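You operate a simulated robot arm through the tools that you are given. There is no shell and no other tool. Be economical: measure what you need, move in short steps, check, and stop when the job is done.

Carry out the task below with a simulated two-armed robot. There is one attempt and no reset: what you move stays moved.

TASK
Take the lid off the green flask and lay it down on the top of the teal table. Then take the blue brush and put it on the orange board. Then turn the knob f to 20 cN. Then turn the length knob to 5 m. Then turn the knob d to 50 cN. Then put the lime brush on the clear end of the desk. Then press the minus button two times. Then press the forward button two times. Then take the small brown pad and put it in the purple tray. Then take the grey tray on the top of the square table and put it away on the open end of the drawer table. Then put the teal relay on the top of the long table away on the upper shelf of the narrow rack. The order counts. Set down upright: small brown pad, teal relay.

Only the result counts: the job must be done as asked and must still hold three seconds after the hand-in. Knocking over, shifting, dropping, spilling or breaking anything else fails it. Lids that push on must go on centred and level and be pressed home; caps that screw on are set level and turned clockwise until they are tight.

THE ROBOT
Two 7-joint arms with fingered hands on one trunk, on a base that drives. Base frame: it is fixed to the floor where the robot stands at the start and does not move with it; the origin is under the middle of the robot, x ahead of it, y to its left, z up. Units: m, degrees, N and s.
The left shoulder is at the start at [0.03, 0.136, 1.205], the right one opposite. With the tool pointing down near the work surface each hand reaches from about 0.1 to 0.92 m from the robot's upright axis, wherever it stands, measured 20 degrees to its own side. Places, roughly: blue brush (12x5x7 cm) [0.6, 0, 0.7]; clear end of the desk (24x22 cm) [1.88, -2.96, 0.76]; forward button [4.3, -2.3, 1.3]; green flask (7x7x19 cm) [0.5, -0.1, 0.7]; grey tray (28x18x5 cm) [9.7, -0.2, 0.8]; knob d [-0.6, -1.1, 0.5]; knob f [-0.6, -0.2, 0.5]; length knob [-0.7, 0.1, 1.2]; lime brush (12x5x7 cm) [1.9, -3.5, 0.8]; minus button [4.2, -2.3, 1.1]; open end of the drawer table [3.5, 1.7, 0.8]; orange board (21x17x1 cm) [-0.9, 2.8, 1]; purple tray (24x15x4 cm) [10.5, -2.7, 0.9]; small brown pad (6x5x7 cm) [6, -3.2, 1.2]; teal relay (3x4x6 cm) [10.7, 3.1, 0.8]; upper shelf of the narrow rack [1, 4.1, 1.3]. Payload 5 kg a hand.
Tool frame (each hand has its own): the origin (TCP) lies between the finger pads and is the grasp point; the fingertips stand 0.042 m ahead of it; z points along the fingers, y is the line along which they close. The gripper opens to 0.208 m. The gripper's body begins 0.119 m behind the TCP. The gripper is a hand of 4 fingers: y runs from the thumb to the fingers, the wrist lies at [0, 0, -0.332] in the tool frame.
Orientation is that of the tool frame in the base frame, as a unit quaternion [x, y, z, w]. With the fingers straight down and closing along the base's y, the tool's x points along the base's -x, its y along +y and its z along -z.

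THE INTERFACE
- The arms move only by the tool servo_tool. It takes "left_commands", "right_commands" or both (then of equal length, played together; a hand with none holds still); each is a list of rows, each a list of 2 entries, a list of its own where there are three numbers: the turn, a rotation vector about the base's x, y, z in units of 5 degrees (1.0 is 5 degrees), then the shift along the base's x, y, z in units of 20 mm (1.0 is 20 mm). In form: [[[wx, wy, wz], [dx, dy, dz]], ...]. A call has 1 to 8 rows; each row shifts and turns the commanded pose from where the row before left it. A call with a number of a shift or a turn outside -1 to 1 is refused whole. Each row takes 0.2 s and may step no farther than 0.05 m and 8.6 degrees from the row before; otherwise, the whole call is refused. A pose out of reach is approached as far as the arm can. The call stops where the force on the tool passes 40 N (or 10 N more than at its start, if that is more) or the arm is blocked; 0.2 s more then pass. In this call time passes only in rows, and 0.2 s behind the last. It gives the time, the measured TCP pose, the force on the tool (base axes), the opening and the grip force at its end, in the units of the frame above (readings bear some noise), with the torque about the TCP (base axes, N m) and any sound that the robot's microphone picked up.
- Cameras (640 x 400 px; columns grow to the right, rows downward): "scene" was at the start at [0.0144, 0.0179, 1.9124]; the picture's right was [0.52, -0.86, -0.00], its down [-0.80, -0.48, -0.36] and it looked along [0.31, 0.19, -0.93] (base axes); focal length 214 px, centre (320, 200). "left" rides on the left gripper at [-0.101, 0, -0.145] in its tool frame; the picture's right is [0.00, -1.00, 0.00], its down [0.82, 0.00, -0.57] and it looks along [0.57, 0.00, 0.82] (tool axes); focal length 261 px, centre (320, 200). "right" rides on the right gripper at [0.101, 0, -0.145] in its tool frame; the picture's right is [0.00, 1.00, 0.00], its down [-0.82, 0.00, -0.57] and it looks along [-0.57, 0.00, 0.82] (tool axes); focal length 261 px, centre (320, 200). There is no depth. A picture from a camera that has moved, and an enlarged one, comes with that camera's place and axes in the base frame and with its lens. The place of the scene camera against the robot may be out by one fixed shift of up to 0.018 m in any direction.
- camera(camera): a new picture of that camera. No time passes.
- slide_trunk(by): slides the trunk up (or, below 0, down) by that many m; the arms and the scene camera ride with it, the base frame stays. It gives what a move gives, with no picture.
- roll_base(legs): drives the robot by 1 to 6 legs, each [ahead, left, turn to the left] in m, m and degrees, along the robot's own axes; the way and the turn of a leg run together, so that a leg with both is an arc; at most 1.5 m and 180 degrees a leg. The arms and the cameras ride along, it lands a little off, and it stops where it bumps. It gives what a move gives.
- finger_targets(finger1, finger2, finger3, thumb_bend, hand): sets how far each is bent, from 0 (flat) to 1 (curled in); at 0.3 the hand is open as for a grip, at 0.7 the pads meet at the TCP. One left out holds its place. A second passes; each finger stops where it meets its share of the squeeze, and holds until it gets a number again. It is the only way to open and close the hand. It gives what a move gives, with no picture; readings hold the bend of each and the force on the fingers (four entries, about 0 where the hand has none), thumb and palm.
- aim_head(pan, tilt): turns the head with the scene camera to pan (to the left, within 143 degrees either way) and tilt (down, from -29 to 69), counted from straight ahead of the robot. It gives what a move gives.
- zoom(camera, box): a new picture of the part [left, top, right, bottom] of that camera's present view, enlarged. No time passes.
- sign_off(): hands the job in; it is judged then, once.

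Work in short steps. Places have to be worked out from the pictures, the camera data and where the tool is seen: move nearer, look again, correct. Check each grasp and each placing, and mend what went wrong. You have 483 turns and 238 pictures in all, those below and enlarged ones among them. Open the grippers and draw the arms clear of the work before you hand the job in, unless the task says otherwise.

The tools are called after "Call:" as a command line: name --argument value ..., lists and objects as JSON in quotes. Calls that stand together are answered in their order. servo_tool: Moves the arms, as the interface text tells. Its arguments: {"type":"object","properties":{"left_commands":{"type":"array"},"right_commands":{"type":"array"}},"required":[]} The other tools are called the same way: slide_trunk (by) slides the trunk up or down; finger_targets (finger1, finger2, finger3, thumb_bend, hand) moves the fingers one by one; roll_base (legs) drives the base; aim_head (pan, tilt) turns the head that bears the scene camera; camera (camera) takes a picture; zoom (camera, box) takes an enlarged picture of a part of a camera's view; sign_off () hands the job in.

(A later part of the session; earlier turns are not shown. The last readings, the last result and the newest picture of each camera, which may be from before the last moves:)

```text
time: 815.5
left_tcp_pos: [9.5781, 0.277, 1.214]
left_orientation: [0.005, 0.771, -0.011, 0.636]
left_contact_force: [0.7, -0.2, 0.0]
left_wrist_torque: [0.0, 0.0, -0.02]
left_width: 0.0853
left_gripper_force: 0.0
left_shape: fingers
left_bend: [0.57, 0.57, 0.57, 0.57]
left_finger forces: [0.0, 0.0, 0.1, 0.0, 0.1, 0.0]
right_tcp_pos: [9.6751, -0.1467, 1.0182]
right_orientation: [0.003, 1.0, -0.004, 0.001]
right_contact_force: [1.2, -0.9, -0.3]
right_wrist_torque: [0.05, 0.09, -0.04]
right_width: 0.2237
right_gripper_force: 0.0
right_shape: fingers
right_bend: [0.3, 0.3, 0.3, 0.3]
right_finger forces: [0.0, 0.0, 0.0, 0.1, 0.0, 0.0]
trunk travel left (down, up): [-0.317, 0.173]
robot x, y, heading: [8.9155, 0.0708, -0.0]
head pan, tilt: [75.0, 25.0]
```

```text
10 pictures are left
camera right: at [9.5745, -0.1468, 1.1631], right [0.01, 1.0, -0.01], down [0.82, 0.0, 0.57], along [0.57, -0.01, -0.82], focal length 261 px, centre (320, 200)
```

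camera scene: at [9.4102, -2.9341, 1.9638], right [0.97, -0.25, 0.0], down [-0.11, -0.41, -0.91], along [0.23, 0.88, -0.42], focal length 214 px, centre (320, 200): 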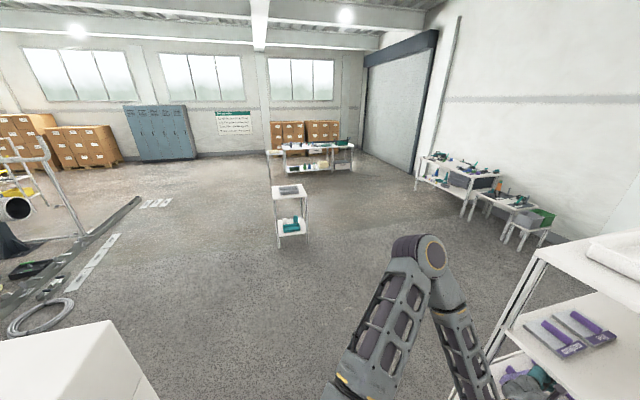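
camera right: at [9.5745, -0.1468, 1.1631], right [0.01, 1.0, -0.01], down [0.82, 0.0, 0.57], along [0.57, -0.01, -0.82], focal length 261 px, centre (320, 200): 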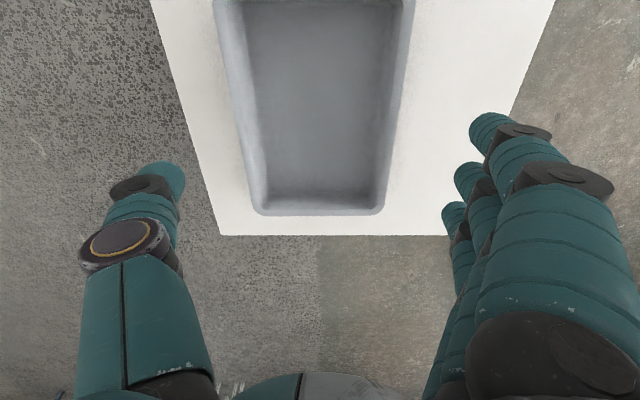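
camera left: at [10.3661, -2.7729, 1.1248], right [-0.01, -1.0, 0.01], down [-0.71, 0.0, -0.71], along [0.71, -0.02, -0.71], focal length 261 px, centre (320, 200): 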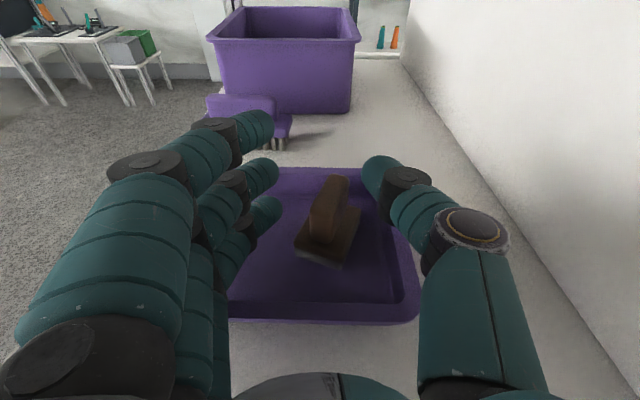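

Tray rim ≈0.20 m wide at z≈0.835, centre (9.69,−0.147). Open wider and descend around its long sides.

Call:
finger_targets --hand "right" --finger1 0.2 --finger2 0.2 --finger3 0.2 --thumb_bend 0.2

Call:
servo_tool --right_commands '[[[0, 0, 0], [0.15, 0, -1]], [[0, 0, 0], [0.15, 0, -1]], [[0, 0, 0], [0.15, 0, -1]], [[0, 0, 0], [0.15, 0, -1]], [[0, 0, 0], [0.15, 0, -1]], [[0, 0, 0], [0, 0, -1]], [[0, 0, 0], [0, 0, -1]], [[0, 0, 0], [0, 0, -1]]]'

Call:
servo_tool --right_commands '[[[0, 0, 0], [0, 0, -0.5]]]'

Call:
finger_targets --hand "right" --finger1 0.42 --finger2 0.42 --finger3 0.42 --thumb_bend 0.42

Call:
servo_tool --right_commands '[[[0, 0, 0], [0, 0, 0.3]], [[0, 0, 0], [0, 0, 0.5]], [[0, 0, 0], [0, 0, 0.5]]]'

Call:
camera --camera "right"

```text
time: 816.5
left_tcp_pos: [9.5794, 0.2781, 1.2143]
left_orientation: [0.004, 0.771, -0.011, 0.637]
left_contact_force: [0.8, 0.1, -0.4]
left_wrist_torque: [0.02, 0.01, 0.01]
left_width: 0.0851
left_gripper_force: 0.1
left_shape: fingers
left_bend: [0.57, 0.57, 0.57, 0.57]
left_finger forces: [0.1, 0.0, 0.0, 0.1, 0.0, 0.0]
right_tcp_pos: [9.6739, -0.1477, 1.0188]
right_orientation: [0.001, 1.0, -0.003, 0.002]
right_contact_force: [-0.2, -0.3, -0.5]
right_wrist_torque: [0.01, -0.02, -0.03]
right_width: 0.2558
right_gripper_force: 0.0
right_shape: fingers
right_bend: [0.2, 0.2, 0.2, 0.2]
right_finger forces: [0.0, 0.0, 0.1, 0.0, 0.0, 0.0]
trunk travel left (down, up): [-0.317, 0.173]
robot x, y, heading: [8.9119, 0.0721, 0.1]
head pan, tilt: [75.0, 25.0]
```

```text
time: 818.2
left_tcp_pos: [9.5781, 0.2766, 1.214]
left_orientation: [0.005, 0.772, -0.011, 0.636]
left_contact_force: [0.8, 0.0, -0.7]
left_wrist_torque: [0.02, -0.03, 0.01]
left_width: 0.0854
left_gripper_force: 0.0
left_shape: fingers
left_bend: [0.57, 0.57, 0.57, 0.57]
left_finger forces: [0.0, 0.0, 0.0, 0.0, 0.0, 0.0]
right_tcp_pos: [9.6894, -0.1493, 0.8566]
right_orientation: [0.002, 1.0, -0.003, 0.002]
right_contact_force: [1.1, -0.5, 0.0]
right_wrist_torque: [0.03, 0.14, -0.05]
right_width: 0.2561
right_gripper_force: 0.0
right_shape: fingers
right_bend: [0.2, 0.2, 0.2, 0.2]
right_finger forces: [0.0, 0.1, 0.0, 0.1, 0.0, 0.0]
trunk travel left (down, up): [-0.317, 0.173]
robot x, y, heading: [8.9141, 0.0718, 0.4]
head pan, tilt: [75.0, 25.0]
```

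```text
time: 818.6
left_tcp_pos: [9.5782, 0.2776, 1.2139]
left_orientation: [0.004, 0.771, -0.011, 0.636]
left_contact_force: [0.2, 0.0, -0.8]
left_wrist_torque: [-0.02, 0.0, -0.01]
left_width: 0.0855
left_gripper_force: 0.1
left_shape: fingers
left_bend: [0.57, 0.57, 0.57, 0.57]
left_finger forces: [0.0, 0.0, 0.0, 0.0, 0.0, 0.0]
right_tcp_pos: [9.6909, -0.1487, 0.8475]
right_orientation: [0.001, 1.0, -0.004, 0.001]
right_contact_force: [0.5, -0.9, 0.1]
right_wrist_torque: [0.01, 0.04, -0.04]
right_width: 0.2559
right_gripper_force: 0.1
right_shape: fingers
right_bend: [0.2, 0.2, 0.2, 0.2]
right_finger forces: [0.0, 0.1, 0.0, 0.1, 0.1, 0.0]
trunk travel left (down, up): [-0.317, 0.173]
robot x, y, heading: [8.9169, 0.0689, 0.4]
head pan, tilt: [75.0, 25.0]
```

```text
time: 819.6
left_tcp_pos: [9.5777, 0.2771, 1.2141]
left_orientation: [0.005, 0.772, -0.011, 0.635]
left_contact_force: [-0.1, -0.4, 0.5]
left_wrist_torque: [-0.01, 0.02, 0.01]
left_width: 0.0854
left_gripper_force: 0.1
left_shape: fingers
left_bend: [0.57, 0.57, 0.57, 0.57]
left_finger forces: [0.1, 0.1, 0.0, 0.0, 0.0, 0.0]
right_tcp_pos: [9.6892, -0.1484, 0.8477]
right_orientation: [0.002, 1.0, -0.004, 0.001]
right_contact_force: [-0.2, 0.7, 4.5]
right_wrist_torque: [0.69, 0.0, 0.03]
right_width: 0.1976
right_gripper_force: 28.9
right_shape: fingers
right_bend: [0.37, 0.36, 0.36, 0.37]
right_finger forces: [9.8, 10.2, 10.6, 0.0, 28.7, 0.1]
trunk travel left (down, up): [-0.317, 0.173]
robot x, y, heading: [8.9153, 0.0714, 0.2]
head pan, tilt: [75.0, 25.0]
```

```text
time: 820.5
left_tcp_pos: [9.5792, 0.2767, 1.2137]
left_orientation: [0.005, 0.771, -0.011, 0.636]
left_contact_force: [-0.2, 0.0, 0.2]
left_wrist_torque: [0.0, -0.03, 0.02]
left_width: 0.0851
left_gripper_force: 0.1
left_shape: fingers
left_bend: [0.57, 0.57, 0.57, 0.57]
left_finger forces: [0.1, 0.0, 0.0, 0.0, 0.0, 0.0]
right_tcp_pos: [9.6892, -0.149, 0.8748]
right_orientation: [0.001, 1.0, -0.003, 0.001]
right_contact_force: [-0.7, 0.5, -2.4]
right_wrist_torque: [0.03, -0.03, 0.02]
right_width: 0.1976
right_gripper_force: 29.6
right_shape: fingers
right_bend: [0.37, 0.36, 0.36, 0.37]
right_finger forces: [9.5, 9.9, 10.2, 0.1, 29.3, 0.0]
trunk travel left (down, up): [-0.317, 0.173]
robot x, y, heading: [8.9139, 0.0754, 0.2]
head pan, tilt: [75.0, 25.0]
```

```text
9 pictures are left
camera right: at [9.5886, -0.1475, 1.0191], right [0.01, 1.0, -0.01], down [0.82, 0.0, 0.57], along [0.57, -0.01, -0.82], focal length 261 px, centre (320, 200)
```

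right: 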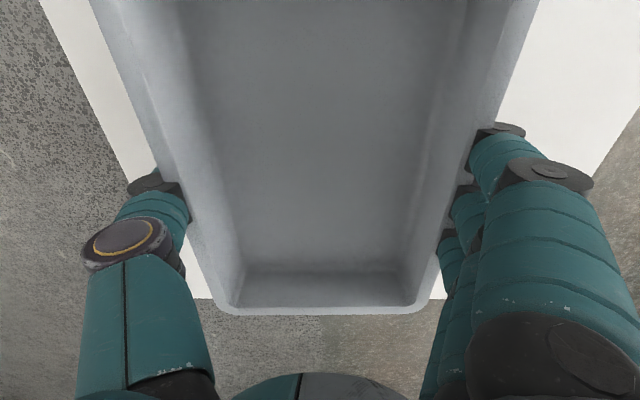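

Tray is securely lifted. Raise it and look north-west to plan the way to the drawer table.

Call:
servo_tool --right_commands '[[[0, 0, 0], [-0.3, 0, 1]], [[0, 0, 0], [-0.3, 0, 1]], [[0, 0, 0], [-0.3, 0, 1]], [[0, 0, 0], [-0.3, 0, 1]], [[0, 0, 0], [-0.3, 0, 1]], [[0, 0, 0], [-0.3, 0, 1]], [[0, 0, 0], [-0.3, 0, 1]], [[0, 0, 0], [-0.3, 0, 1]]]'

Call:
roll_base --legs '[[-0.4, 0, 0], [0, 0, 150]]'

Call:
aim_head --pan 10 --tilt 20

Call:
camera --camera "scene"

```text
time: 822.2
left_tcp_pos: [9.5772, 0.2777, 1.2159]
left_orientation: [0.005, 0.77, -0.012, 0.637]
left_contact_force: [-0.4, 0.0, 1.0]
left_wrist_torque: [0.01, -0.01, -0.03]
left_width: 0.0852
left_gripper_force: 0.0
left_shape: fingers
left_bend: [0.57, 0.57, 0.57, 0.57]
left_finger forces: [0.1, 0.0, 0.0, 0.1, 0.0, 0.1]
right_tcp_pos: [9.6394, -0.1482, 1.034]
right_orientation: [0.0, 1.0, -0.003, 0.002]
right_contact_force: [-1.0, 0.3, -1.7]
right_wrist_torque: [-0.09, -0.11, 0.02]
right_width: 0.1973
right_gripper_force: 29.6
right_shape: fingers
right_bend: [0.37, 0.36, 0.36, 0.37]
right_finger forces: [9.5, 10.0, 10.2, 0.0, 29.3, 0.0]
trunk travel left (down, up): [-0.317, 0.173]
robot x, y, heading: [8.9151, 0.0725, 0.1]
head pan, tilt: [75.0, 25.0]
```

```text
time: 831.0
left_tcp_pos: [7.8256, 0.2212, 1.2143]
left_orientation: [0.745, -0.203, -0.612, -0.174]
left_contact_force: [0.2, 0.1, -0.2]
left_wrist_torque: [0.03, -0.03, 0.01]
left_width: 0.0852
left_gripper_force: 0.0
left_shape: fingers
left_bend: [0.57, 0.57, 0.57, 0.57]
left_finger forces: [0.0, 0.0, 0.0, 0.0, 0.0, 0.0]
right_tcp_pos: [7.9841, 0.6207, 1.0337]
right_orientation: [0.966, -0.26, 0.0, -0.003]
right_contact_force: [1.1, 0.3, -3.2]
right_wrist_torque: [0.01, -0.01, 0.02]
right_width: 0.1969
right_gripper_force: 28.6
right_shape: fingers
right_bend: [0.37, 0.37, 0.36, 0.38]
right_finger forces: [9.2, 9.6, 9.9, 0.1, 28.5, 0.0]
trunk travel left (down, up): [-0.317, 0.173]
robot x, y, heading: [8.5041, 0.0711, 150.5]
head pan, tilt: [75.0, 25.0]
```

```text
time: 832.3
left_tcp_pos: [7.8253, 0.2215, 1.2147]
left_orientation: [0.745, -0.203, -0.612, -0.174]
left_contact_force: [-0.2, 0.4, -0.1]
left_wrist_torque: [0.0, -0.01, -0.01]
left_width: 0.0854
left_gripper_force: 0.1
left_shape: fingers
left_bend: [0.57, 0.57, 0.57, 0.57]
left_finger forces: [0.1, 0.2, 0.1, 0.1, 0.0, 0.0]
right_tcp_pos: [7.9832, 0.6222, 1.0333]
right_orientation: [0.966, -0.259, 0.0, -0.004]
right_contact_force: [0.5, -0.2, -3.0]
right_wrist_torque: [-0.01, 0.04, -0.01]
right_width: 0.1969
right_gripper_force: 29.1
right_shape: fingers
right_bend: [0.37, 0.37, 0.36, 0.38]
right_finger forces: [9.2, 9.6, 9.9, 0.0, 28.5, 0.0]
trunk travel left (down, up): [-0.317, 0.173]
robot x, y, heading: [8.5043, 0.0688, 150.5]
head pan, tilt: [10.0, 20.0]
```

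```text
8 pictures are left
camera scene: at [8.4392, 0.0761, 2.072], right [0.33, 0.94, 0.0], down [0.32, -0.11, -0.94], along [-0.89, 0.31, -0.34], focal length 214 px, centre (320, 200)
```

scene: 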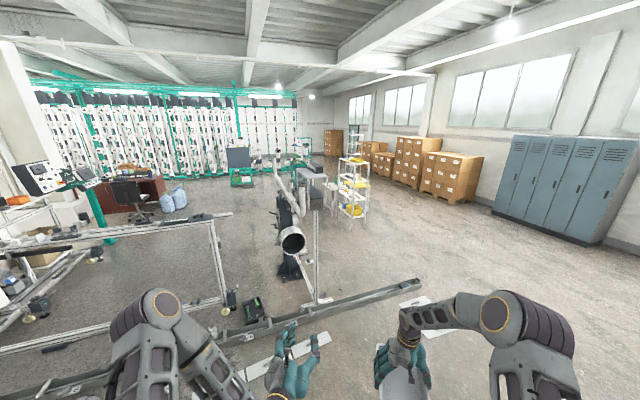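

Route: round the north end of the floor rail (6.7,2.1), then west to the table's open east end. Drive facing west.

Call:
roll_base --legs '[[0, 0, 29.5], [0.5, -1.3, 0], [0.5, -1.3, 0], [1.4, 0, 0], [0.95, 0, 0]]'

Call:
roll_base --legs '[[0, 1.2, 0], [0.5, 0, 0]]'

Call:
aim_head --pan 0 --tilt 40

Call:
camera --camera "scene"

```text
time: 858.2
left_tcp_pos: [4.5129, 2.4361, 1.2131]
left_orientation: [0.772, -0.007, -0.636, -0.013]
left_contact_force: [-0.9, -0.2, 0.1]
left_wrist_torque: [0.0, -0.01, 0.02]
left_width: 0.085
left_gripper_force: 0.0
left_shape: fingers
left_bend: [0.57, 0.57, 0.57, 0.57]
left_finger forces: [0.0, 0.0, 0.0, 0.1, 0.0, 0.0]
right_tcp_pos: [4.4533, 2.8641, 1.034]
right_orientation: [1.0, -0.005, -0.001, -0.003]
right_contact_force: [0.2, 0.4, -2.8]
right_wrist_torque: [-0.01, -0.07, -0.02]
right_width: 0.1968
right_gripper_force: 29.0
right_shape: fingers
right_bend: [0.37, 0.37, 0.36, 0.38]
right_finger forces: [9.2, 9.6, 9.9, 0.0, 28.4, 0.0]
trunk travel left (down, up): [-0.317, 0.173]
robot x, y, heading: [5.1796, 2.6368, 179.7]
head pan, tilt: [10.0, 20.0]
```

```text
time: 859.5
left_tcp_pos: [4.5132, 2.4067, 1.2192]
left_orientation: [0.769, -0.009, -0.638, -0.017]
left_contact_force: [-1.1, -0.4, 0.3]
left_wrist_torque: [-0.02, 0.01, -0.01]
left_width: 0.0855
left_gripper_force: 0.0
left_shape: fingers
left_bend: [0.57, 0.57, 0.57, 0.57]
left_finger forces: [0.0, 0.0, 0.0, 0.0, 0.0, 0.0]
right_tcp_pos: [4.4546, 2.8246, 1.0338]
right_orientation: [1.0, -0.003, -0.002, -0.002]
right_contact_force: [0.5, 0.2, -2.9]
right_wrist_torque: [0.02, 0.01, -0.02]
right_width: 0.1967
right_gripper_force: 28.7
right_shape: fingers
right_bend: [0.37, 0.37, 0.36, 0.38]
right_finger forces: [9.2, 9.6, 10.1, 0.0, 28.7, 0.1]
trunk travel left (down, up): [-0.317, 0.173]
robot x, y, heading: [5.1791, 2.5999, 179.8]
head pan, tilt: [10.0, 20.0]
stopped in leg 1: the robot was blocked; the commanded pose is now the measured one
```

```text
time: 860.3
left_tcp_pos: [4.5138, 2.4075, 1.219]
left_orientation: [0.77, -0.01, -0.637, -0.018]
left_contact_force: [0.9, -0.3, 0.8]
left_wrist_torque: [0.01, 0.0, -0.03]
left_width: 0.0856
left_gripper_force: 0.1
left_shape: fingers
left_bend: [0.57, 0.57, 0.57, 0.57]
left_finger forces: [0.0, 0.1, 0.1, 0.0, 0.0, 0.1]
right_tcp_pos: [4.4536, 2.8236, 1.0338]
right_orientation: [1.0, -0.004, -0.002, -0.001]
right_contact_force: [-0.4, 0.2, -2.6]
right_wrist_torque: [-0.03, 0.01, 0.03]
right_width: 0.1967
right_gripper_force: 28.6
right_shape: fingers
right_bend: [0.37, 0.37, 0.36, 0.38]
right_finger forces: [9.2, 9.6, 10.0, 0.0, 28.7, 0.1]
trunk travel left (down, up): [-0.317, 0.173]
robot x, y, heading: [5.1775, 2.6023, 179.8]
head pan, tilt: [0.0, 40.0]
```

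```text
7 pictures are left
camera scene: at [5.1205, 2.5939, 2.0408], right [0.0, 1.0, 0.0], down [0.64, 0.0, -0.77], along [-0.77, 0.0, -0.64], focal length 214 px, centre (320, 200)
```

scene: 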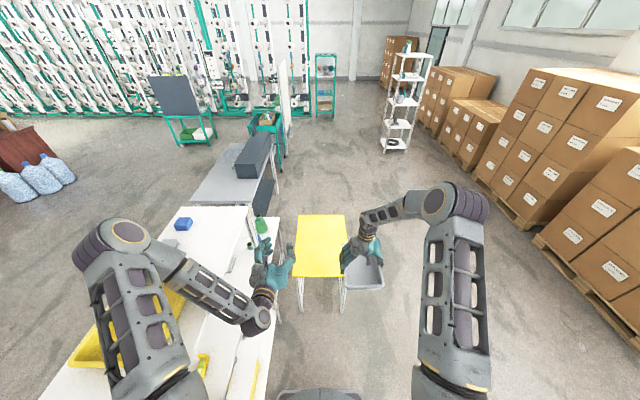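

The drawer table (grey, black device on it) has its open end at (3.5,1.7), next to the white table; I'll approach from the north, around the yellow table. First move the left hand aside.

Call:
servo_tool --left_commands '[[[0, 0, 0], [0, -1, 1]], [[0, 0, 0], [0, -1, 1]], [[0, 0, 0], [0, -1, 1]], [[0, 0, 0], [0, -1, 1]], [[0, 0, 0], [0, -1, 1]], [[0, 0, 0], [0, -1, 1]], [[0, 0, 0], [0, -1, 1]], [[0, 0, 0], [0, -1, 1]]]'

Call:
roll_base --legs '[[0, -0.88, 0], [1.4, 0, 0], [0.4, 0, 0], [0, 0, 90], [0.75, 0, 0]]'

Call:
camera --camera "right"

```text
time: 861.3
left_tcp_pos: [4.5099, 2.3436, 1.2848]
left_orientation: [0.776, -0.015, -0.63, -0.03]
left_contact_force: [3.0, 9.1, -6.6]
left_wrist_torque: [-0.08, 0.48, 0.79]
left_width: 0.0832
left_gripper_force: 5.7
left_shape: fingers
left_bend: [0.58, 0.57, 0.57, 0.57]
left_finger forces: [10.8, 0.0, 0.0, 0.0, 0.0, 0.1]
left hand out of reach, approached as far as the arm can: row 3
right_tcp_pos: [4.4533, 2.8273, 1.034]
right_orientation: [1.0, -0.003, -0.003, -0.001]
right_contact_force: [0.4, -1.4, -1.8]
right_wrist_torque: [0.25, -0.04, 0.0]
right_width: 0.1971
right_gripper_force: 28.9
right_shape: fingers
right_bend: [0.37, 0.37, 0.36, 0.38]
right_finger forces: [9.3, 9.7, 10.0, 0.0, 28.6, 0.1]
trunk travel left (down, up): [-0.317, 0.173]
robot x, y, heading: [5.1803, 2.6012, 179.8]
head pan, tilt: [0.0, 40.0]
stopped in row 5 (left hand): the force on the tool passed its limit at 72 N (the readings are from after the stop); the commanded pose is now the measured one
```

```text
time: 881.7
left_tcp_pos: [3.5955, 2.137, 1.2822]
left_orientation: [0.566, 0.531, -0.472, 0.418]
left_contact_force: [0.5, -1.5, -1.3]
left_wrist_torque: [-0.03, 0.0, 0.04]
left_width: 0.0851
left_gripper_force: 0.0
left_shape: fingers
left_bend: [0.57, 0.57, 0.57, 0.57]
left_finger forces: [0.0, 0.0, 0.1, 0.1, 0.0, 0.0]
right_tcp_pos: [3.1041, 2.1058, 1.0284]
right_orientation: [0.721, 0.692, 0.003, -0.008]
right_contact_force: [0.6, 11.9, 0.4]
right_wrist_torque: [0.05, 0.02, 0.13]
right_width: 0.196
right_gripper_force: 29.6
right_shape: fingers
right_bend: [0.38, 0.37, 0.36, 0.38]
right_finger forces: [8.2, 9.8, 11.4, 0.0, 28.6, 0.1]
trunk travel left (down, up): [-0.317, 0.173]
robot x, y, heading: [3.349, 2.8167, -92.2]
head pan, tilt: [0.0, 40.0]
stopped in leg 5: the force on the tool passed its limit at 42 N (the readings are from after the stop); the commanded pose is now the measured one
```

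```text
6 pictures are left
camera right: at [3.1107, 2.2035, 1.1765], right [1.0, -0.05, -0.01], down [-0.03, -0.83, 0.56], along [-0.03, -0.56, -0.83], focal length 261 px, centre (320, 200)
```

right: 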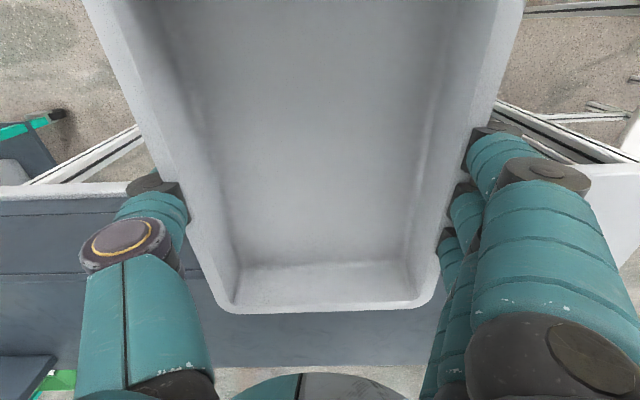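

The tray's front nudged the black device; back off 0.2 m, move the left hand aside to the east, and shift the tray up and to x≈3.47.

Call:
roll_base --legs '[[-0.25, 0, 2.2]]'

Call:
servo_tool --left_commands '[[[0, 0, 0], [1, 0, 0.3]], [[0, 0, 0], [1, 0, 0.3]], [[0, 0, 0], [1, 0, 0.3]], [[0, 0, 0], [1, 0, 0.3]], [[0, 0, 0], [1, 0, 0.3]], [[0, 0, 0], [1, 0, 0.3]], [[0, 0, 0], [1, 0, 0.3]], [[0, 0, 0], [1, 0, 0.3]]]' --right_commands '[[[0, 0, 0], [0.5, 0, 0.6]], [[0, 0, 0], [0.5, 0, 0.6]], [[0, 0, 0], [0.5, 0, 0.6]], [[0, 0, 0], [0.5, 0, 0.6]], [[0, 0, 0], [0.5, 0, 0.6]], [[0, 0, 0], [0.5, 0, 0.6]], [[0, 0, 0], [0.5, 0, 0.6]], [[0, 0, 0], [0.5, 0, 0.6]]]'

Call:
servo_tool --left_commands '[[[0, 0, 0], [1, 0, 0]], [[0, 0, 0], [1, 0, 0]], [[0, 0, 0], [1, 0, 0]], [[0, 0, 0], [1, 0, 0]], [[0, 0, 0], [1, 0, 0]], [[0, 0, 0], [1, 0, 0]], [[0, 0, 0], [1, 0, 0]], [[0, 0, 0], [1, 0, 0]]]' --right_commands '[[[0, 0, 0], [1, 0, 0]], [[0, 0, 0], [1, 0, 0]], [[0, 0, 0], [1, 0, 0]], [[0, 0, 0], [1, 0, 0]], [[0, 0, 0], [1, 0, 0]], [[0, 0, 0], [1, 0, 0]], [[0, 0, 0], [1, 0, 0]], [[0, 0, 0], [1, 0, 0]]]'

Call:
aim_head --pan 5 --tilt 50

Call:
camera --camera "scene"

```text
time: 883.5
left_tcp_pos: [3.6265, 2.3993, 1.2841]
left_orientation: [0.556, 0.541, -0.464, 0.428]
left_contact_force: [0.3, 0.7, 0.3]
left_wrist_torque: [0.02, 0.0, 0.0]
left_width: 0.0849
left_gripper_force: 0.1
left_shape: fingers
left_bend: [0.57, 0.57, 0.57, 0.57]
left_finger forces: [0.0, 0.1, 0.0, 0.0, 0.0, 0.0]
right_tcp_pos: [3.1373, 2.3476, 1.0326]
right_orientation: [0.708, 0.706, 0.001, -0.007]
right_contact_force: [-1.2, 0.3, -2.3]
right_wrist_torque: [-0.11, 0.01, 0.02]
right_width: 0.1961
right_gripper_force: 28.3
right_shape: fingers
right_bend: [0.38, 0.37, 0.36, 0.38]
right_finger forces: [8.1, 9.5, 11.1, 0.0, 28.6, 0.1]
trunk travel left (down, up): [-0.317, 0.173]
robot x, y, heading: [3.3578, 3.0653, -89.9]
head pan, tilt: [0.0, 40.0]
```

```text
time: 885.3
left_tcp_pos: [3.788, 2.399, 1.3308]
left_orientation: [0.555, 0.542, -0.464, 0.429]
left_contact_force: [0.9, 0.8, -0.2]
left_wrist_torque: [-0.02, -0.01, -0.04]
left_width: 0.0851
left_gripper_force: 0.1
left_shape: fingers
left_bend: [0.57, 0.57, 0.57, 0.57]
left_finger forces: [0.1, 0.0, 0.1, 0.0, 0.0, 0.0]
right_tcp_pos: [3.217, 2.3471, 1.1282]
right_orientation: [0.709, 0.705, 0.001, -0.006]
right_contact_force: [1.8, 0.2, -2.6]
right_wrist_torque: [-0.02, 0.06, -0.01]
right_width: 0.1958
right_gripper_force: 28.9
right_shape: fingers
right_bend: [0.38, 0.37, 0.36, 0.38]
right_finger forces: [8.1, 9.6, 11.0, 0.0, 28.6, 0.0]
trunk travel left (down, up): [-0.317, 0.173]
robot x, y, heading: [3.3562, 3.0648, -90.1]
head pan, tilt: [0.0, 40.0]
```

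```text
time: 887.1
left_tcp_pos: [3.9489, 2.3993, 1.3315]
left_orientation: [0.554, 0.542, -0.464, 0.429]
left_contact_force: [-0.4, -0.2, 0.0]
left_wrist_torque: [-0.04, 0.02, -0.1]
left_width: 0.0851
left_gripper_force: 0.2
left_shape: fingers
left_bend: [0.57, 0.57, 0.57, 0.57]
left_finger forces: [0.1, 0.1, 0.0, 0.0, 0.0, 0.1]
right_tcp_pos: [3.378, 2.3463, 1.127]
right_orientation: [0.709, 0.705, 0.0, -0.007]
right_contact_force: [0.4, -0.6, -2.0]
right_wrist_torque: [-0.03, 0.06, -0.02]
right_width: 0.1959
right_gripper_force: 28.8
right_shape: fingers
right_bend: [0.38, 0.37, 0.36, 0.38]
right_finger forces: [8.1, 9.6, 11.0, 0.1, 28.5, 0.0]
trunk travel left (down, up): [-0.317, 0.173]
robot x, y, heading: [3.358, 3.069, -89.8]
head pan, tilt: [0.0, 40.0]
```

```text
time: 887.8
left_tcp_pos: [3.9476, 2.4014, 1.3312]
left_orientation: [0.555, 0.541, -0.463, 0.429]
left_contact_force: [-0.4, 0.3, 0.4]
left_wrist_torque: [0.03, -0.03, 0.03]
left_width: 0.0849
left_gripper_force: 0.1
left_shape: fingers
left_bend: [0.57, 0.57, 0.57, 0.57]
left_finger forces: [0.0, 0.0, 0.1, 0.1, 0.1, 0.0]
right_tcp_pos: [3.3757, 2.346, 1.1269]
right_orientation: [0.708, 0.706, 0.001, -0.006]
right_contact_force: [0.0, -0.3, -2.3]
right_wrist_torque: [-0.02, -0.05, 0.01]
right_width: 0.1959
right_gripper_force: 28.8
right_shape: fingers
right_bend: [0.38, 0.37, 0.36, 0.38]
right_finger forces: [8.0, 9.7, 11.1, 0.0, 28.6, 0.1]
trunk travel left (down, up): [-0.317, 0.173]
robot x, y, heading: [3.3583, 3.066, -89.8]
head pan, tilt: [5.0, 50.0]
```

```text
5 pictures are left
camera scene: at [3.3587, 3.0085, 2.0264], right [-1.0, -0.09, 0.0], down [-0.07, 0.76, -0.64], along [0.06, -0.64, -0.77], focal length 214 px, centre (320, 200)
```

scene: 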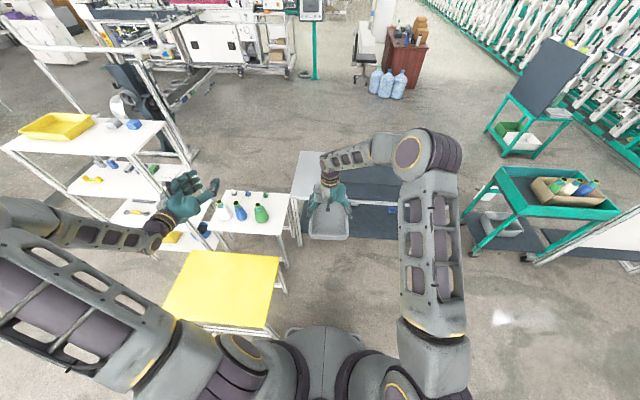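

The open end spans x≈3.26–3.66, y≈1.39–1.99. Shift the tray to x≈3.47, then drive forward 0.5 m.

Call:
servo_tool --right_commands '[[[0, 0, 0], [0.8, 0, 0]], [[0, 0, 0], [0.8, 0, 0]], [[0, 0, 0], [0.8, 0, 0]], [[0, 0, 0], [0.8, 0, 0]], [[0, 0, 0], [0.8, 0, 0]], [[0, 0, 0], [0.8, 0, 0]]]' --left_commands '[[[0, 0, 0], [0, 0, 1]], [[0, 0, 0], [0, 0, 1]], [[0, 0, 0], [0, 0, 1]], [[0, 0, 0], [0, 0, 1]], [[0, 0, 0], [0, 0, 1]], [[0, 0, 0], [0, 0, 1]]]'

Call:
roll_base --legs '[[0.5, 0, 0]]'

Call:
servo_tool --right_commands '[[[0, 0, 0], [0, -1, 0]], [[0, 0, 0], [0, -1, 0]], [[0, 0, 0], [0, -1, 0]], [[0, 0, 0], [0, -1, -0.5]], [[0, 0, 0], [0, -1, -0.8]], [[0, 0, 0], [0, -1, -0.8]], [[0, 0, 0], [0, -1, -0.8]], [[0, 0, 0], [0, -1, -0.8]]]'

Call:
camera --camera "right"

```text
time: 889.2
left_tcp_pos: [3.9469, 2.4001, 1.4521]
left_orientation: [0.555, 0.541, -0.464, 0.428]
left_contact_force: [0.0, 0.4, 0.1]
left_wrist_torque: [-0.04, 0.01, -0.03]
left_width: 0.0852
left_gripper_force: 0.1
left_shape: fingers
left_bend: [0.57, 0.57, 0.57, 0.57]
left_finger forces: [0.0, 0.1, 0.0, 0.0, 0.0, 0.1]
right_tcp_pos: [3.4728, 2.3475, 1.1264]
right_orientation: [0.709, 0.705, 0.001, -0.006]
right_contact_force: [-0.4, 0.5, -2.5]
right_wrist_torque: [-0.01, -0.02, -0.02]
right_width: 0.1961
right_gripper_force: 28.3
right_shape: fingers
right_bend: [0.38, 0.37, 0.36, 0.38]
right_finger forces: [8.0, 9.6, 11.1, 0.1, 28.6, 0.0]
trunk travel left (down, up): [-0.317, 0.173]
robot x, y, heading: [3.3579, 3.0641, -90.0]
head pan, tilt: [5.0, 50.0]
```

```text
time: 892.2
left_tcp_pos: [3.9568, 1.9007, 1.4512]
left_orientation: [0.553, 0.544, -0.462, 0.43]
left_contact_force: [-0.3, -0.3, -0.2]
left_wrist_torque: [0.01, 0.01, -0.02]
left_width: 0.0851
left_gripper_force: 0.0
left_shape: fingers
left_bend: [0.57, 0.57, 0.57, 0.57]
left_finger forces: [0.1, 0.0, 0.1, 0.1, 0.0, 0.0]
right_tcp_pos: [3.4816, 1.8455, 1.127]
right_orientation: [0.705, 0.709, 0.0, -0.006]
right_contact_force: [-0.5, -0.2, -3.0]
right_wrist_torque: [0.01, 0.02, 0.01]
right_width: 0.196
right_gripper_force: 28.8
right_shape: fingers
right_bend: [0.38, 0.37, 0.36, 0.38]
right_finger forces: [8.1, 9.6, 11.1, 0.0, 28.6, 0.0]
trunk travel left (down, up): [-0.317, 0.173]
robot x, y, heading: [3.3562, 2.5672, -89.5]
head pan, tilt: [5.0, 50.0]
```

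```text
time: 894.0
left_tcp_pos: [3.9558, 1.8993, 1.4508]
left_orientation: [0.553, 0.544, -0.462, 0.43]
left_contact_force: [0.5, -0.4, 0.1]
left_wrist_torque: [-0.02, 0.01, -0.04]
left_width: 0.0853
left_gripper_force: 0.0
left_shape: fingers
left_bend: [0.57, 0.57, 0.57, 0.57]
left_finger forces: [0.0, 0.0, 0.0, 0.0, 0.0, 0.0]
right_tcp_pos: [3.4804, 1.6822, 1.0513]
right_orientation: [0.706, 0.708, 0.0, -0.006]
right_contact_force: [0.4, 0.3, -1.7]
right_wrist_torque: [0.12, 0.0, -0.01]
right_width: 0.1958
right_gripper_force: 28.1
right_shape: fingers
right_bend: [0.38, 0.37, 0.36, 0.38]
right_finger forces: [8.1, 9.5, 11.0, 0.0, 28.3, 0.1]
trunk travel left (down, up): [-0.317, 0.173]
robot x, y, heading: [3.3608, 2.5656, -89.4]
head pan, tilt: [5.0, 50.0]
```

```text
4 pictures are left
camera right: at [3.482, 1.7819, 1.198], right [1.0, 0.0, -0.01], down [0.0, -0.83, 0.56], along [-0.01, -0.56, -0.83], focal length 261 px, centre (320, 200)
```

right: 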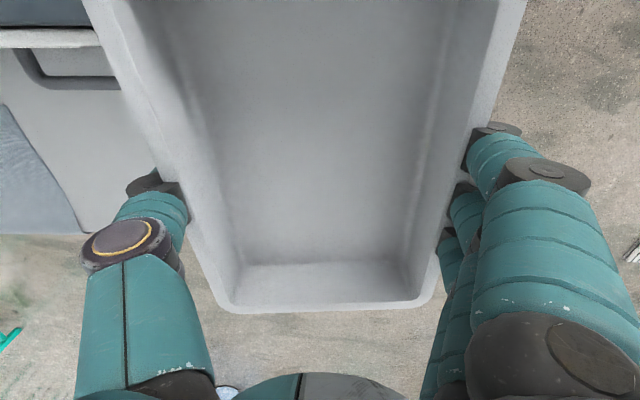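

The tray is over the target (3.48,1.68). Lower to the table.

Call:
servo_tool --right_commands '[[[0, 0, 0], [0, 0, -1]], [[0, 0, 0], [0, 0, -1]], [[0, 0, 0], [0, 0, -1]], [[0, 0, 0], [0, 0, -1]], [[0, 0, 0], [0, 0, -1]], [[0, 0, 0], [0, 0, -1]], [[0, 0, 0], [0, 0, -1]]]'

Call:
servo_tool --right_commands '[[[0, 0, 0], [0, 0, -0.4]], [[0, 0, 0], [0, 0, -0.3]], [[0, 0, 0], [0, 0, -0.3]]]'

Call:
servo_tool --right_commands '[[[0, 0, 0], [0, 0, -0.25]], [[0, 0, 0], [0, 0, -0.25]]]'

```text
time: 895.6
left_tcp_pos: [3.9565, 1.9003, 1.4497]
left_orientation: [0.553, 0.544, -0.462, 0.43]
left_contact_force: [1.3, -0.8, -0.3]
left_wrist_torque: [-0.03, 0.01, -0.06]
left_width: 0.0851
left_gripper_force: 0.0
left_shape: fingers
left_bend: [0.57, 0.57, 0.57, 0.57]
left_finger forces: [0.0, 0.0, 0.0, 0.0, 0.0, 0.0]
right_tcp_pos: [3.478, 1.6947, 0.915]
right_orientation: [0.706, 0.708, 0.002, -0.006]
right_contact_force: [1.0, -0.8, -1.0]
right_wrist_torque: [0.02, 0.01, 0.0]
right_width: 0.196
right_gripper_force: 28.2
right_shape: fingers
right_bend: [0.38, 0.37, 0.36, 0.38]
right_finger forces: [8.0, 9.5, 10.9, 0.1, 28.2, 0.1]
right hand out of reach, approached as far as the arm can: row 6, 7
trunk travel left (down, up): [-0.317, 0.173]
robot x, y, heading: [3.3549, 2.5631, -89.4]
head pan, tilt: [5.0, 50.0]
```

```text
time: 896.4
left_tcp_pos: [3.9559, 1.9012, 1.4505]
left_orientation: [0.553, 0.544, -0.462, 0.431]
left_contact_force: [0.9, -1.0, -0.6]
left_wrist_torque: [-0.03, 0.04, -0.08]
left_width: 0.0852
left_gripper_force: 0.1
left_shape: fingers
left_bend: [0.57, 0.57, 0.57, 0.57]
left_finger forces: [0.0, 0.1, 0.1, 0.0, 0.0, 0.1]
right_tcp_pos: [3.4761, 1.6992, 0.8941]
right_orientation: [0.705, 0.709, 0.001, -0.006]
right_contact_force: [0.2, -0.4, -1.9]
right_wrist_torque: [0.02, -0.05, 0.0]
right_width: 0.1959
right_gripper_force: 28.9
right_shape: fingers
right_bend: [0.38, 0.37, 0.36, 0.38]
right_finger forces: [7.9, 9.4, 10.9, 0.0, 28.1, 0.0]
right hand out of reach, approached as far as the arm can: row 2
trunk travel left (down, up): [-0.317, 0.173]
robot x, y, heading: [3.3552, 2.5645, -89.4]
head pan, tilt: [5.0, 50.0]
```

```text
time: 897.0
left_tcp_pos: [3.9564, 1.9006, 1.4504]
left_orientation: [0.553, 0.544, -0.462, 0.431]
left_contact_force: [0.2, -0.4, 0.8]
left_wrist_torque: [-0.01, 0.02, -0.02]
left_width: 0.0853
left_gripper_force: 0.1
left_shape: fingers
left_bend: [0.57, 0.57, 0.57, 0.57]
left_finger forces: [0.0, 0.1, 0.0, 0.1, 0.0, 0.0]
right_tcp_pos: [3.4753, 1.7016, 0.8862]
right_orientation: [0.706, 0.709, 0.001, -0.007]
right_contact_force: [0.3, 0.5, -2.8]
right_wrist_torque: [0.01, -0.02, 0.0]
right_width: 0.1957
right_gripper_force: 28.0
right_shape: fingers
right_bend: [0.38, 0.37, 0.36, 0.38]
right_finger forces: [8.0, 9.3, 10.9, 0.1, 28.2, 0.0]
right hand out of reach, approached as far as the arm can: row 2
trunk travel left (down, up): [-0.317, 0.173]
robot x, y, heading: [3.3591, 2.5655, -89.4]
head pan, tilt: [5.0, 50.0]
```

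Reach is limiting; lower with the trunk instead.

Call:
slide_trunk --by -0.015

Call:
slide_trunk --by -0.012

```text
time: 897.6
left_tcp_pos: [3.9553, 1.9023, 1.4382]
left_orientation: [0.553, 0.543, -0.462, 0.43]
left_contact_force: [-1.1, 0.2, 0.4]
left_wrist_torque: [0.04, 0.02, 0.0]
left_width: 0.0852
left_gripper_force: 0.0
left_shape: fingers
left_bend: [0.57, 0.57, 0.57, 0.57]
left_finger forces: [0.1, 0.1, 0.1, 0.0, 0.0, 0.1]
right_tcp_pos: [3.4752, 1.7022, 0.8711]
right_orientation: [0.705, 0.709, 0.001, -0.006]
right_contact_force: [-0.2, 1.3, -1.9]
right_wrist_torque: [-0.05, 0.0, 0.01]
right_width: 0.196
right_gripper_force: 28.3
right_shape: fingers
right_bend: [0.38, 0.37, 0.36, 0.38]
right_finger forces: [8.2, 9.5, 11.0, 0.0, 28.6, 0.0]
trunk travel left (down, up): [-0.302, 0.188]
robot x, y, heading: [3.3613, 2.5622, -89.4]
head pan, tilt: [5.0, 50.0]
```

```text
time: 898.3
left_tcp_pos: [3.9551, 1.9006, 1.4248]
left_orientation: [0.553, 0.544, -0.461, 0.43]
left_contact_force: [0.2, -1.2, -1.3]
left_wrist_torque: [-0.03, 0.02, -0.01]
left_width: 0.0851
left_gripper_force: 0.1
left_shape: fingers
left_bend: [0.57, 0.57, 0.57, 0.57]
left_finger forces: [0.0, 0.0, 0.0, 0.1, 0.0, 0.0]
right_tcp_pos: [3.4758, 1.6964, 0.8673]
right_orientation: [0.706, 0.708, -0.001, -0.002]
right_contact_force: [-2.6, 5.8, 18.3]
right_wrist_torque: [0.1, -0.85, 0.33]
right_width: 0.1965
right_gripper_force: 29.7
right_shape: fingers
right_bend: [0.37, 0.37, 0.36, 0.38]
right_finger forces: [8.1, 9.8, 11.3, 0.0, 29.9, 0.1]
trunk travel left (down, up): [-0.29, 0.2]
robot x, y, heading: [3.3567, 2.5656, -89.4]
head pan, tilt: [5.0, 50.0]
stopped: the force on the tool passed its limit at 42 N (the readings are from after the stop); the commanded pose is now the measured one
```

Contact at table level. Release and rise with the trunk.

Call:
finger_targets --hand "right" --finger1 0.2 --finger2 0.2 --finger3 0.2 --thumb_bend 0.2

Call:
slide_trunk --by 0.18

Call:
zoom --camera "right" --box '[0, 0, 640, 400]'

```text
time: 899.3
left_tcp_pos: [3.9556, 1.9011, 1.4252]
left_orientation: [0.553, 0.543, -0.462, 0.43]
left_contact_force: [-0.8, -1.0, 1.3]
left_wrist_torque: [0.01, -0.01, 0.0]
left_width: 0.085
left_gripper_force: 0.0
left_shape: fingers
left_bend: [0.57, 0.57, 0.57, 0.57]
left_finger forces: [0.1, 0.1, 0.1, 0.0, 0.1, 0.0]
right_tcp_pos: [3.4754, 1.6974, 0.8644]
right_orientation: [0.706, 0.708, -0.001, -0.003]
right_contact_force: [0.1, -0.4, 0.1]
right_wrist_torque: [-0.02, -0.04, 0.02]
right_width: 0.2558
right_gripper_force: 0.2
right_shape: fingers
right_bend: [0.2, 0.2, 0.2, 0.2]
right_finger forces: [0.0, 0.0, 0.1, 0.1, 0.0, 0.0]
trunk travel left (down, up): [-0.29, 0.2]
robot x, y, heading: [3.3599, 2.5637, -89.3]
head pan, tilt: [5.0, 50.0]
```

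```text
time: 901.3
left_tcp_pos: [3.9563, 1.9014, 1.6029]
left_orientation: [0.553, 0.544, -0.462, 0.43]
left_contact_force: [0.5, -0.5, -0.1]
left_wrist_torque: [0.0, 0.04, -0.01]
left_width: 0.0851
left_gripper_force: 0.0
left_shape: fingers
left_bend: [0.57, 0.57, 0.57, 0.57]
left_finger forces: [0.0, 0.0, 0.0, 0.0, 0.0, 0.0]
right_tcp_pos: [3.4757, 1.6978, 1.0437]
right_orientation: [0.705, 0.709, 0.0, -0.004]
right_contact_force: [-0.7, -0.2, 0.4]
right_wrist_torque: [0.0, 0.01, -0.02]
right_width: 0.2558
right_gripper_force: 0.0
right_shape: fingers
right_bend: [0.2, 0.2, 0.2, 0.2]
right_finger forces: [0.0, 0.0, 0.1, 0.1, 0.1, 0.1]
trunk travel left (down, up): [-0.47, 0.02]
robot x, y, heading: [3.3585, 2.5632, -89.4]
head pan, tilt: [5.0, 50.0]
```

```text
1.00 times, centred on (320, 200) of right (not enlarged: the box is as wide or as high as the picture)
camera zoom: at [3.4772, 1.7982, 1.1901], right [1.0, 0.0, -0.01], down [0.0, -0.82, 0.57], along [-0.01, -0.57, -0.82], focal length 261 px, centre (320, 200)
```

zoom: 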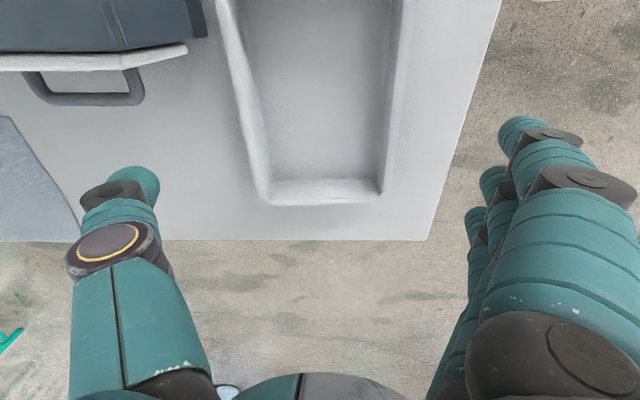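

The tray sits fully on the open end. Now the teal relay: back away north, re-centre the arms, and drive east to the long table.

Call:
roll_base --legs '[[-0.9, 0, 0]]'

Call:
servo_tool --left_commands '[[[0, 0, 0], [-1, 0, 0]], [[0, 0, 0], [-1, 0, 0]], [[0, 0, 0], [-1, 0, 0]], [[0, 0, 0], [-1, 0, 0]], [[0, 0, 0], [-1, 0, 0]], [[0, 0, 0], [-1, 0, 0]], [[0, 0, 0], [-1, 0, 0]], [[0, 0, 0], [-1, 0, 0]]]' --right_commands '[[[0, 0, 0], [-1, 0.5, 0.5]], [[0, 0, 0], [-1, 0.5, 0.5]], [[0, 0, 0], [-1, 0.5, 0.5]], [[0, 0, 0], [-1, 0.5, 0.5]], [[0, 0, 0], [-1, 0.5, 0.5]], [[0, 0, 0], [-1, 0.5, 0.5]], [[0, 0, 0], [-1, 0.5, 0.5]], [[0, 0, 0], [-1, 0.5, 0.5]]]'

Call:
servo_tool --left_commands '[[[0, 0, 0], [-1, 0, 0]], [[0, 0, 0], [-1, 0, 0]], [[0, 0, 0], [-1, 0, 0]], [[0, 0, 0], [-1, 0, 0]], [[0, 0, 0], [-1, 0, 0]], [[0, 0, 0], [-1, 0, 0]], [[0, 0, 0], [-1, 0, 0]], [[0, 0, 0], [-1, 0, 0]]]' --right_commands '[[[0, 0, 0], [-1, 0.5, 0.5]], [[0, 0, 0], [-1, 0.5, 0.5]], [[0, 0, 0], [-1, 0.5, 0.5]], [[0, 0, 0], [-1, 0.5, 0.5]], [[0, 0, 0], [-1, 0.5, 0.5]], [[0, 0, 0], [-1, 0.5, 0.5]], [[0, 0, 0], [-1, 0.5, 0.5]], [[0, 0, 0], [-1, 0.5, 0.5]]]'

Call:
roll_base --legs '[[0, 1.5, 0], [0, 1.5, 0], [0, 1.5, 0], [0.95, 1.0, 0], [0.95, 0.35, 0], [0, 0, 179.4]]'

```text
time: 906.1
left_tcp_pos: [3.9457, 2.8036, 1.6049]
left_orientation: [0.554, 0.542, -0.463, 0.43]
left_contact_force: [-0.1, -0.2, -0.3]
left_wrist_torque: [0.0, 0.02, 0.02]
left_width: 0.085
left_gripper_force: 0.1
left_shape: fingers
left_bend: [0.57, 0.57, 0.57, 0.57]
left_finger forces: [0.0, 0.0, 0.1, 0.0, 0.0, 0.0]
right_tcp_pos: [3.4641, 2.6022, 1.0456]
right_orientation: [0.708, 0.707, 0.0, -0.003]
right_contact_force: [0.4, 0.2, 0.0]
right_wrist_torque: [-0.03, 0.02, 0.0]
right_width: 0.2559
right_gripper_force: 0.0
right_shape: fingers
right_bend: [0.2, 0.2, 0.2, 0.2]
right_finger forces: [0.0, 0.0, 0.0, 0.0, 0.1, 0.0]
trunk travel left (down, up): [-0.47, 0.02]
robot x, y, heading: [3.3493, 3.4696, -89.8]
head pan, tilt: [5.0, 50.0]
```

```text
time: 907.9
left_tcp_pos: [3.7853, 2.8035, 1.6056]
left_orientation: [0.554, 0.542, -0.462, 0.43]
left_contact_force: [0.1, 0.4, 0.9]
left_wrist_torque: [0.05, -0.01, 0.09]
left_width: 0.085
left_gripper_force: 0.0
left_shape: fingers
left_bend: [0.57, 0.57, 0.57, 0.57]
left_finger forces: [0.0, 0.0, 0.0, 0.0, 0.0, 0.0]
right_tcp_pos: [3.3026, 2.6826, 1.1276]
right_orientation: [0.708, 0.706, -0.001, -0.002]
right_contact_force: [-0.1, 0.9, -0.7]
right_wrist_torque: [-0.04, -0.07, 0.01]
right_width: 0.2566
right_gripper_force: 0.1
right_shape: fingers
right_bend: [0.2, 0.2, 0.2, 0.2]
right_finger forces: [0.0, 0.1, 0.0, 0.1, 0.0, 0.0]
trunk travel left (down, up): [-0.47, 0.02]
robot x, y, heading: [3.351, 3.4669, -89.7]
head pan, tilt: [5.0, 50.0]
```

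```text
time: 909.7
left_tcp_pos: [3.6313, 2.7868, 1.6077]
left_orientation: [0.555, 0.543, -0.462, 0.429]
left_contact_force: [-1.0, -0.2, -0.5]
left_wrist_torque: [0.01, -0.04, 0.1]
left_width: 0.0851
left_gripper_force: 0.1
left_shape: fingers
left_bend: [0.57, 0.57, 0.57, 0.57]
left_finger forces: [0.0, 0.0, 0.1, 0.0, 0.0, 0.0]
left hand out of reach, approached as far as the arm can: row 6, 7, 8
right_tcp_pos: [3.1444, 2.7619, 1.2058]
right_orientation: [0.707, 0.707, 0.0, -0.003]
right_contact_force: [-0.1, 0.2, -0.5]
right_wrist_torque: [-0.05, -0.05, -0.01]
right_width: 0.2563
right_gripper_force: 0.1
right_shape: fingers
right_bend: [0.2, 0.2, 0.2, 0.2]
right_finger forces: [0.0, 0.1, 0.1, 0.0, 0.1, 0.1]
trunk travel left (down, up): [-0.47, 0.02]
robot x, y, heading: [3.3522, 3.4687, -89.5]
head pan, tilt: [5.0, 50.0]
```

```text
time: 949.6
left_tcp_pos: [8.9782, 2.4099, 1.6078]
left_orientation: [-0.519, 0.577, 0.409, 0.48]
left_contact_force: [-0.2, 0.2, 0.8]
left_wrist_torque: [0.02, 0.02, -0.01]
left_width: 0.0852
left_gripper_force: 0.1
left_shape: fingers
left_bend: [0.57, 0.57, 0.57, 0.57]
left_finger forces: [0.0, 0.0, 0.0, 0.0, 0.0, 0.1]
right_tcp_pos: [9.4657, 2.3936, 1.2056]
right_orientation: [-0.677, 0.736, -0.003, -0.001]
right_contact_force: [-1.1, -0.6, 0.2]
right_wrist_torque: [0.02, 0.0, 0.0]
right_width: 0.2564
right_gripper_force: 0.1
right_shape: fingers
right_bend: [0.2, 0.2, 0.2, 0.2]
right_finger forces: [0.0, 0.0, 0.0, 0.0, 0.0, 0.0]
trunk travel left (down, up): [-0.47, 0.02]
robot x, y, heading: [9.2014, 1.7037, 85.6]
head pan, tilt: [5.0, 50.0]
```

Strafe to the front of the long table and take one zoomed look at the relay.

Call:
roll_base --legs '[[0, -1.3, 4.4]]'

Call:
aim_head --pan 0 --tilt 45

Call:
zoom --camera "scene" --box '[230, 130, 450, 290]'

```text
time: 956.2
left_tcp_pos: [10.2468, 2.3347, 1.608]
left_orientation: [-0.539, 0.559, 0.425, 0.465]
left_contact_force: [0.6, -0.4, 0.1]
left_wrist_torque: [0.0, -0.02, -0.01]
left_width: 0.085
left_gripper_force: 0.0
left_shape: fingers
left_bend: [0.57, 0.57, 0.57, 0.57]
left_finger forces: [0.1, 0.0, 0.0, 0.0, 0.0, 0.1]
right_tcp_pos: [10.7334, 2.3533, 1.2049]
right_orientation: [-0.702, 0.712, -0.003, 0.001]
right_contact_force: [0.5, -0.1, 0.3]
right_wrist_torque: [0.04, 0.01, -0.01]
right_width: 0.2567
right_gripper_force: 0.1
right_shape: fingers
right_bend: [0.2, 0.2, 0.2, 0.2]
right_finger forces: [0.0, 0.0, 0.1, 0.0, 0.1, 0.0]
trunk travel left (down, up): [-0.47, 0.02]
robot x, y, heading: [10.5149, 1.6498, 89.4]
head pan, tilt: [5.0, 50.0]
```

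```text
time: 956.8
left_tcp_pos: [10.2465, 2.3356, 1.6071]
left_orientation: [-0.539, 0.558, 0.426, 0.466]
left_contact_force: [1.8, -0.8, -0.4]
left_wrist_torque: [0.01, 0.01, 0.03]
left_width: 0.0852
left_gripper_force: 0.0
left_shape: fingers
left_bend: [0.57, 0.57, 0.57, 0.57]
left_finger forces: [0.1, 0.0, 0.1, 0.0, 0.0, 0.0]
right_tcp_pos: [10.733, 2.3535, 1.2062]
right_orientation: [-0.702, 0.712, -0.003, 0.001]
right_contact_force: [-0.4, 0.5, 0.0]
right_wrist_torque: [0.04, 0.02, 0.0]
right_width: 0.2564
right_gripper_force: 0.1
right_shape: fingers
right_bend: [0.2, 0.2, 0.2, 0.2]
right_finger forces: [0.0, 0.0, 0.1, 0.2, 0.1, 0.0]
trunk travel left (down, up): [-0.47, 0.02]
robot x, y, heading: [10.5159, 1.6498, 89.8]
head pan, tilt: [0.0, 45.0]
```

```text
2.50 times, centred on (340, 210) of scene
camera zoom: at [10.5141, 1.6903, 2.1865], right [1.0, -0.01, 0.0], down [-0.01, -0.71, -0.71], along [0.01, 0.71, -0.71], focal length 536 px, centre (270, 175)
```

zoom: 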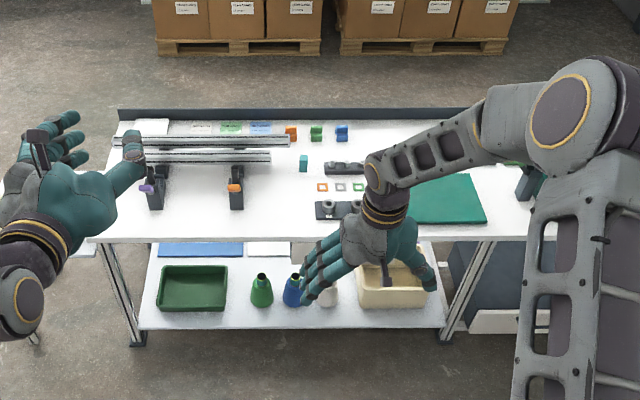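

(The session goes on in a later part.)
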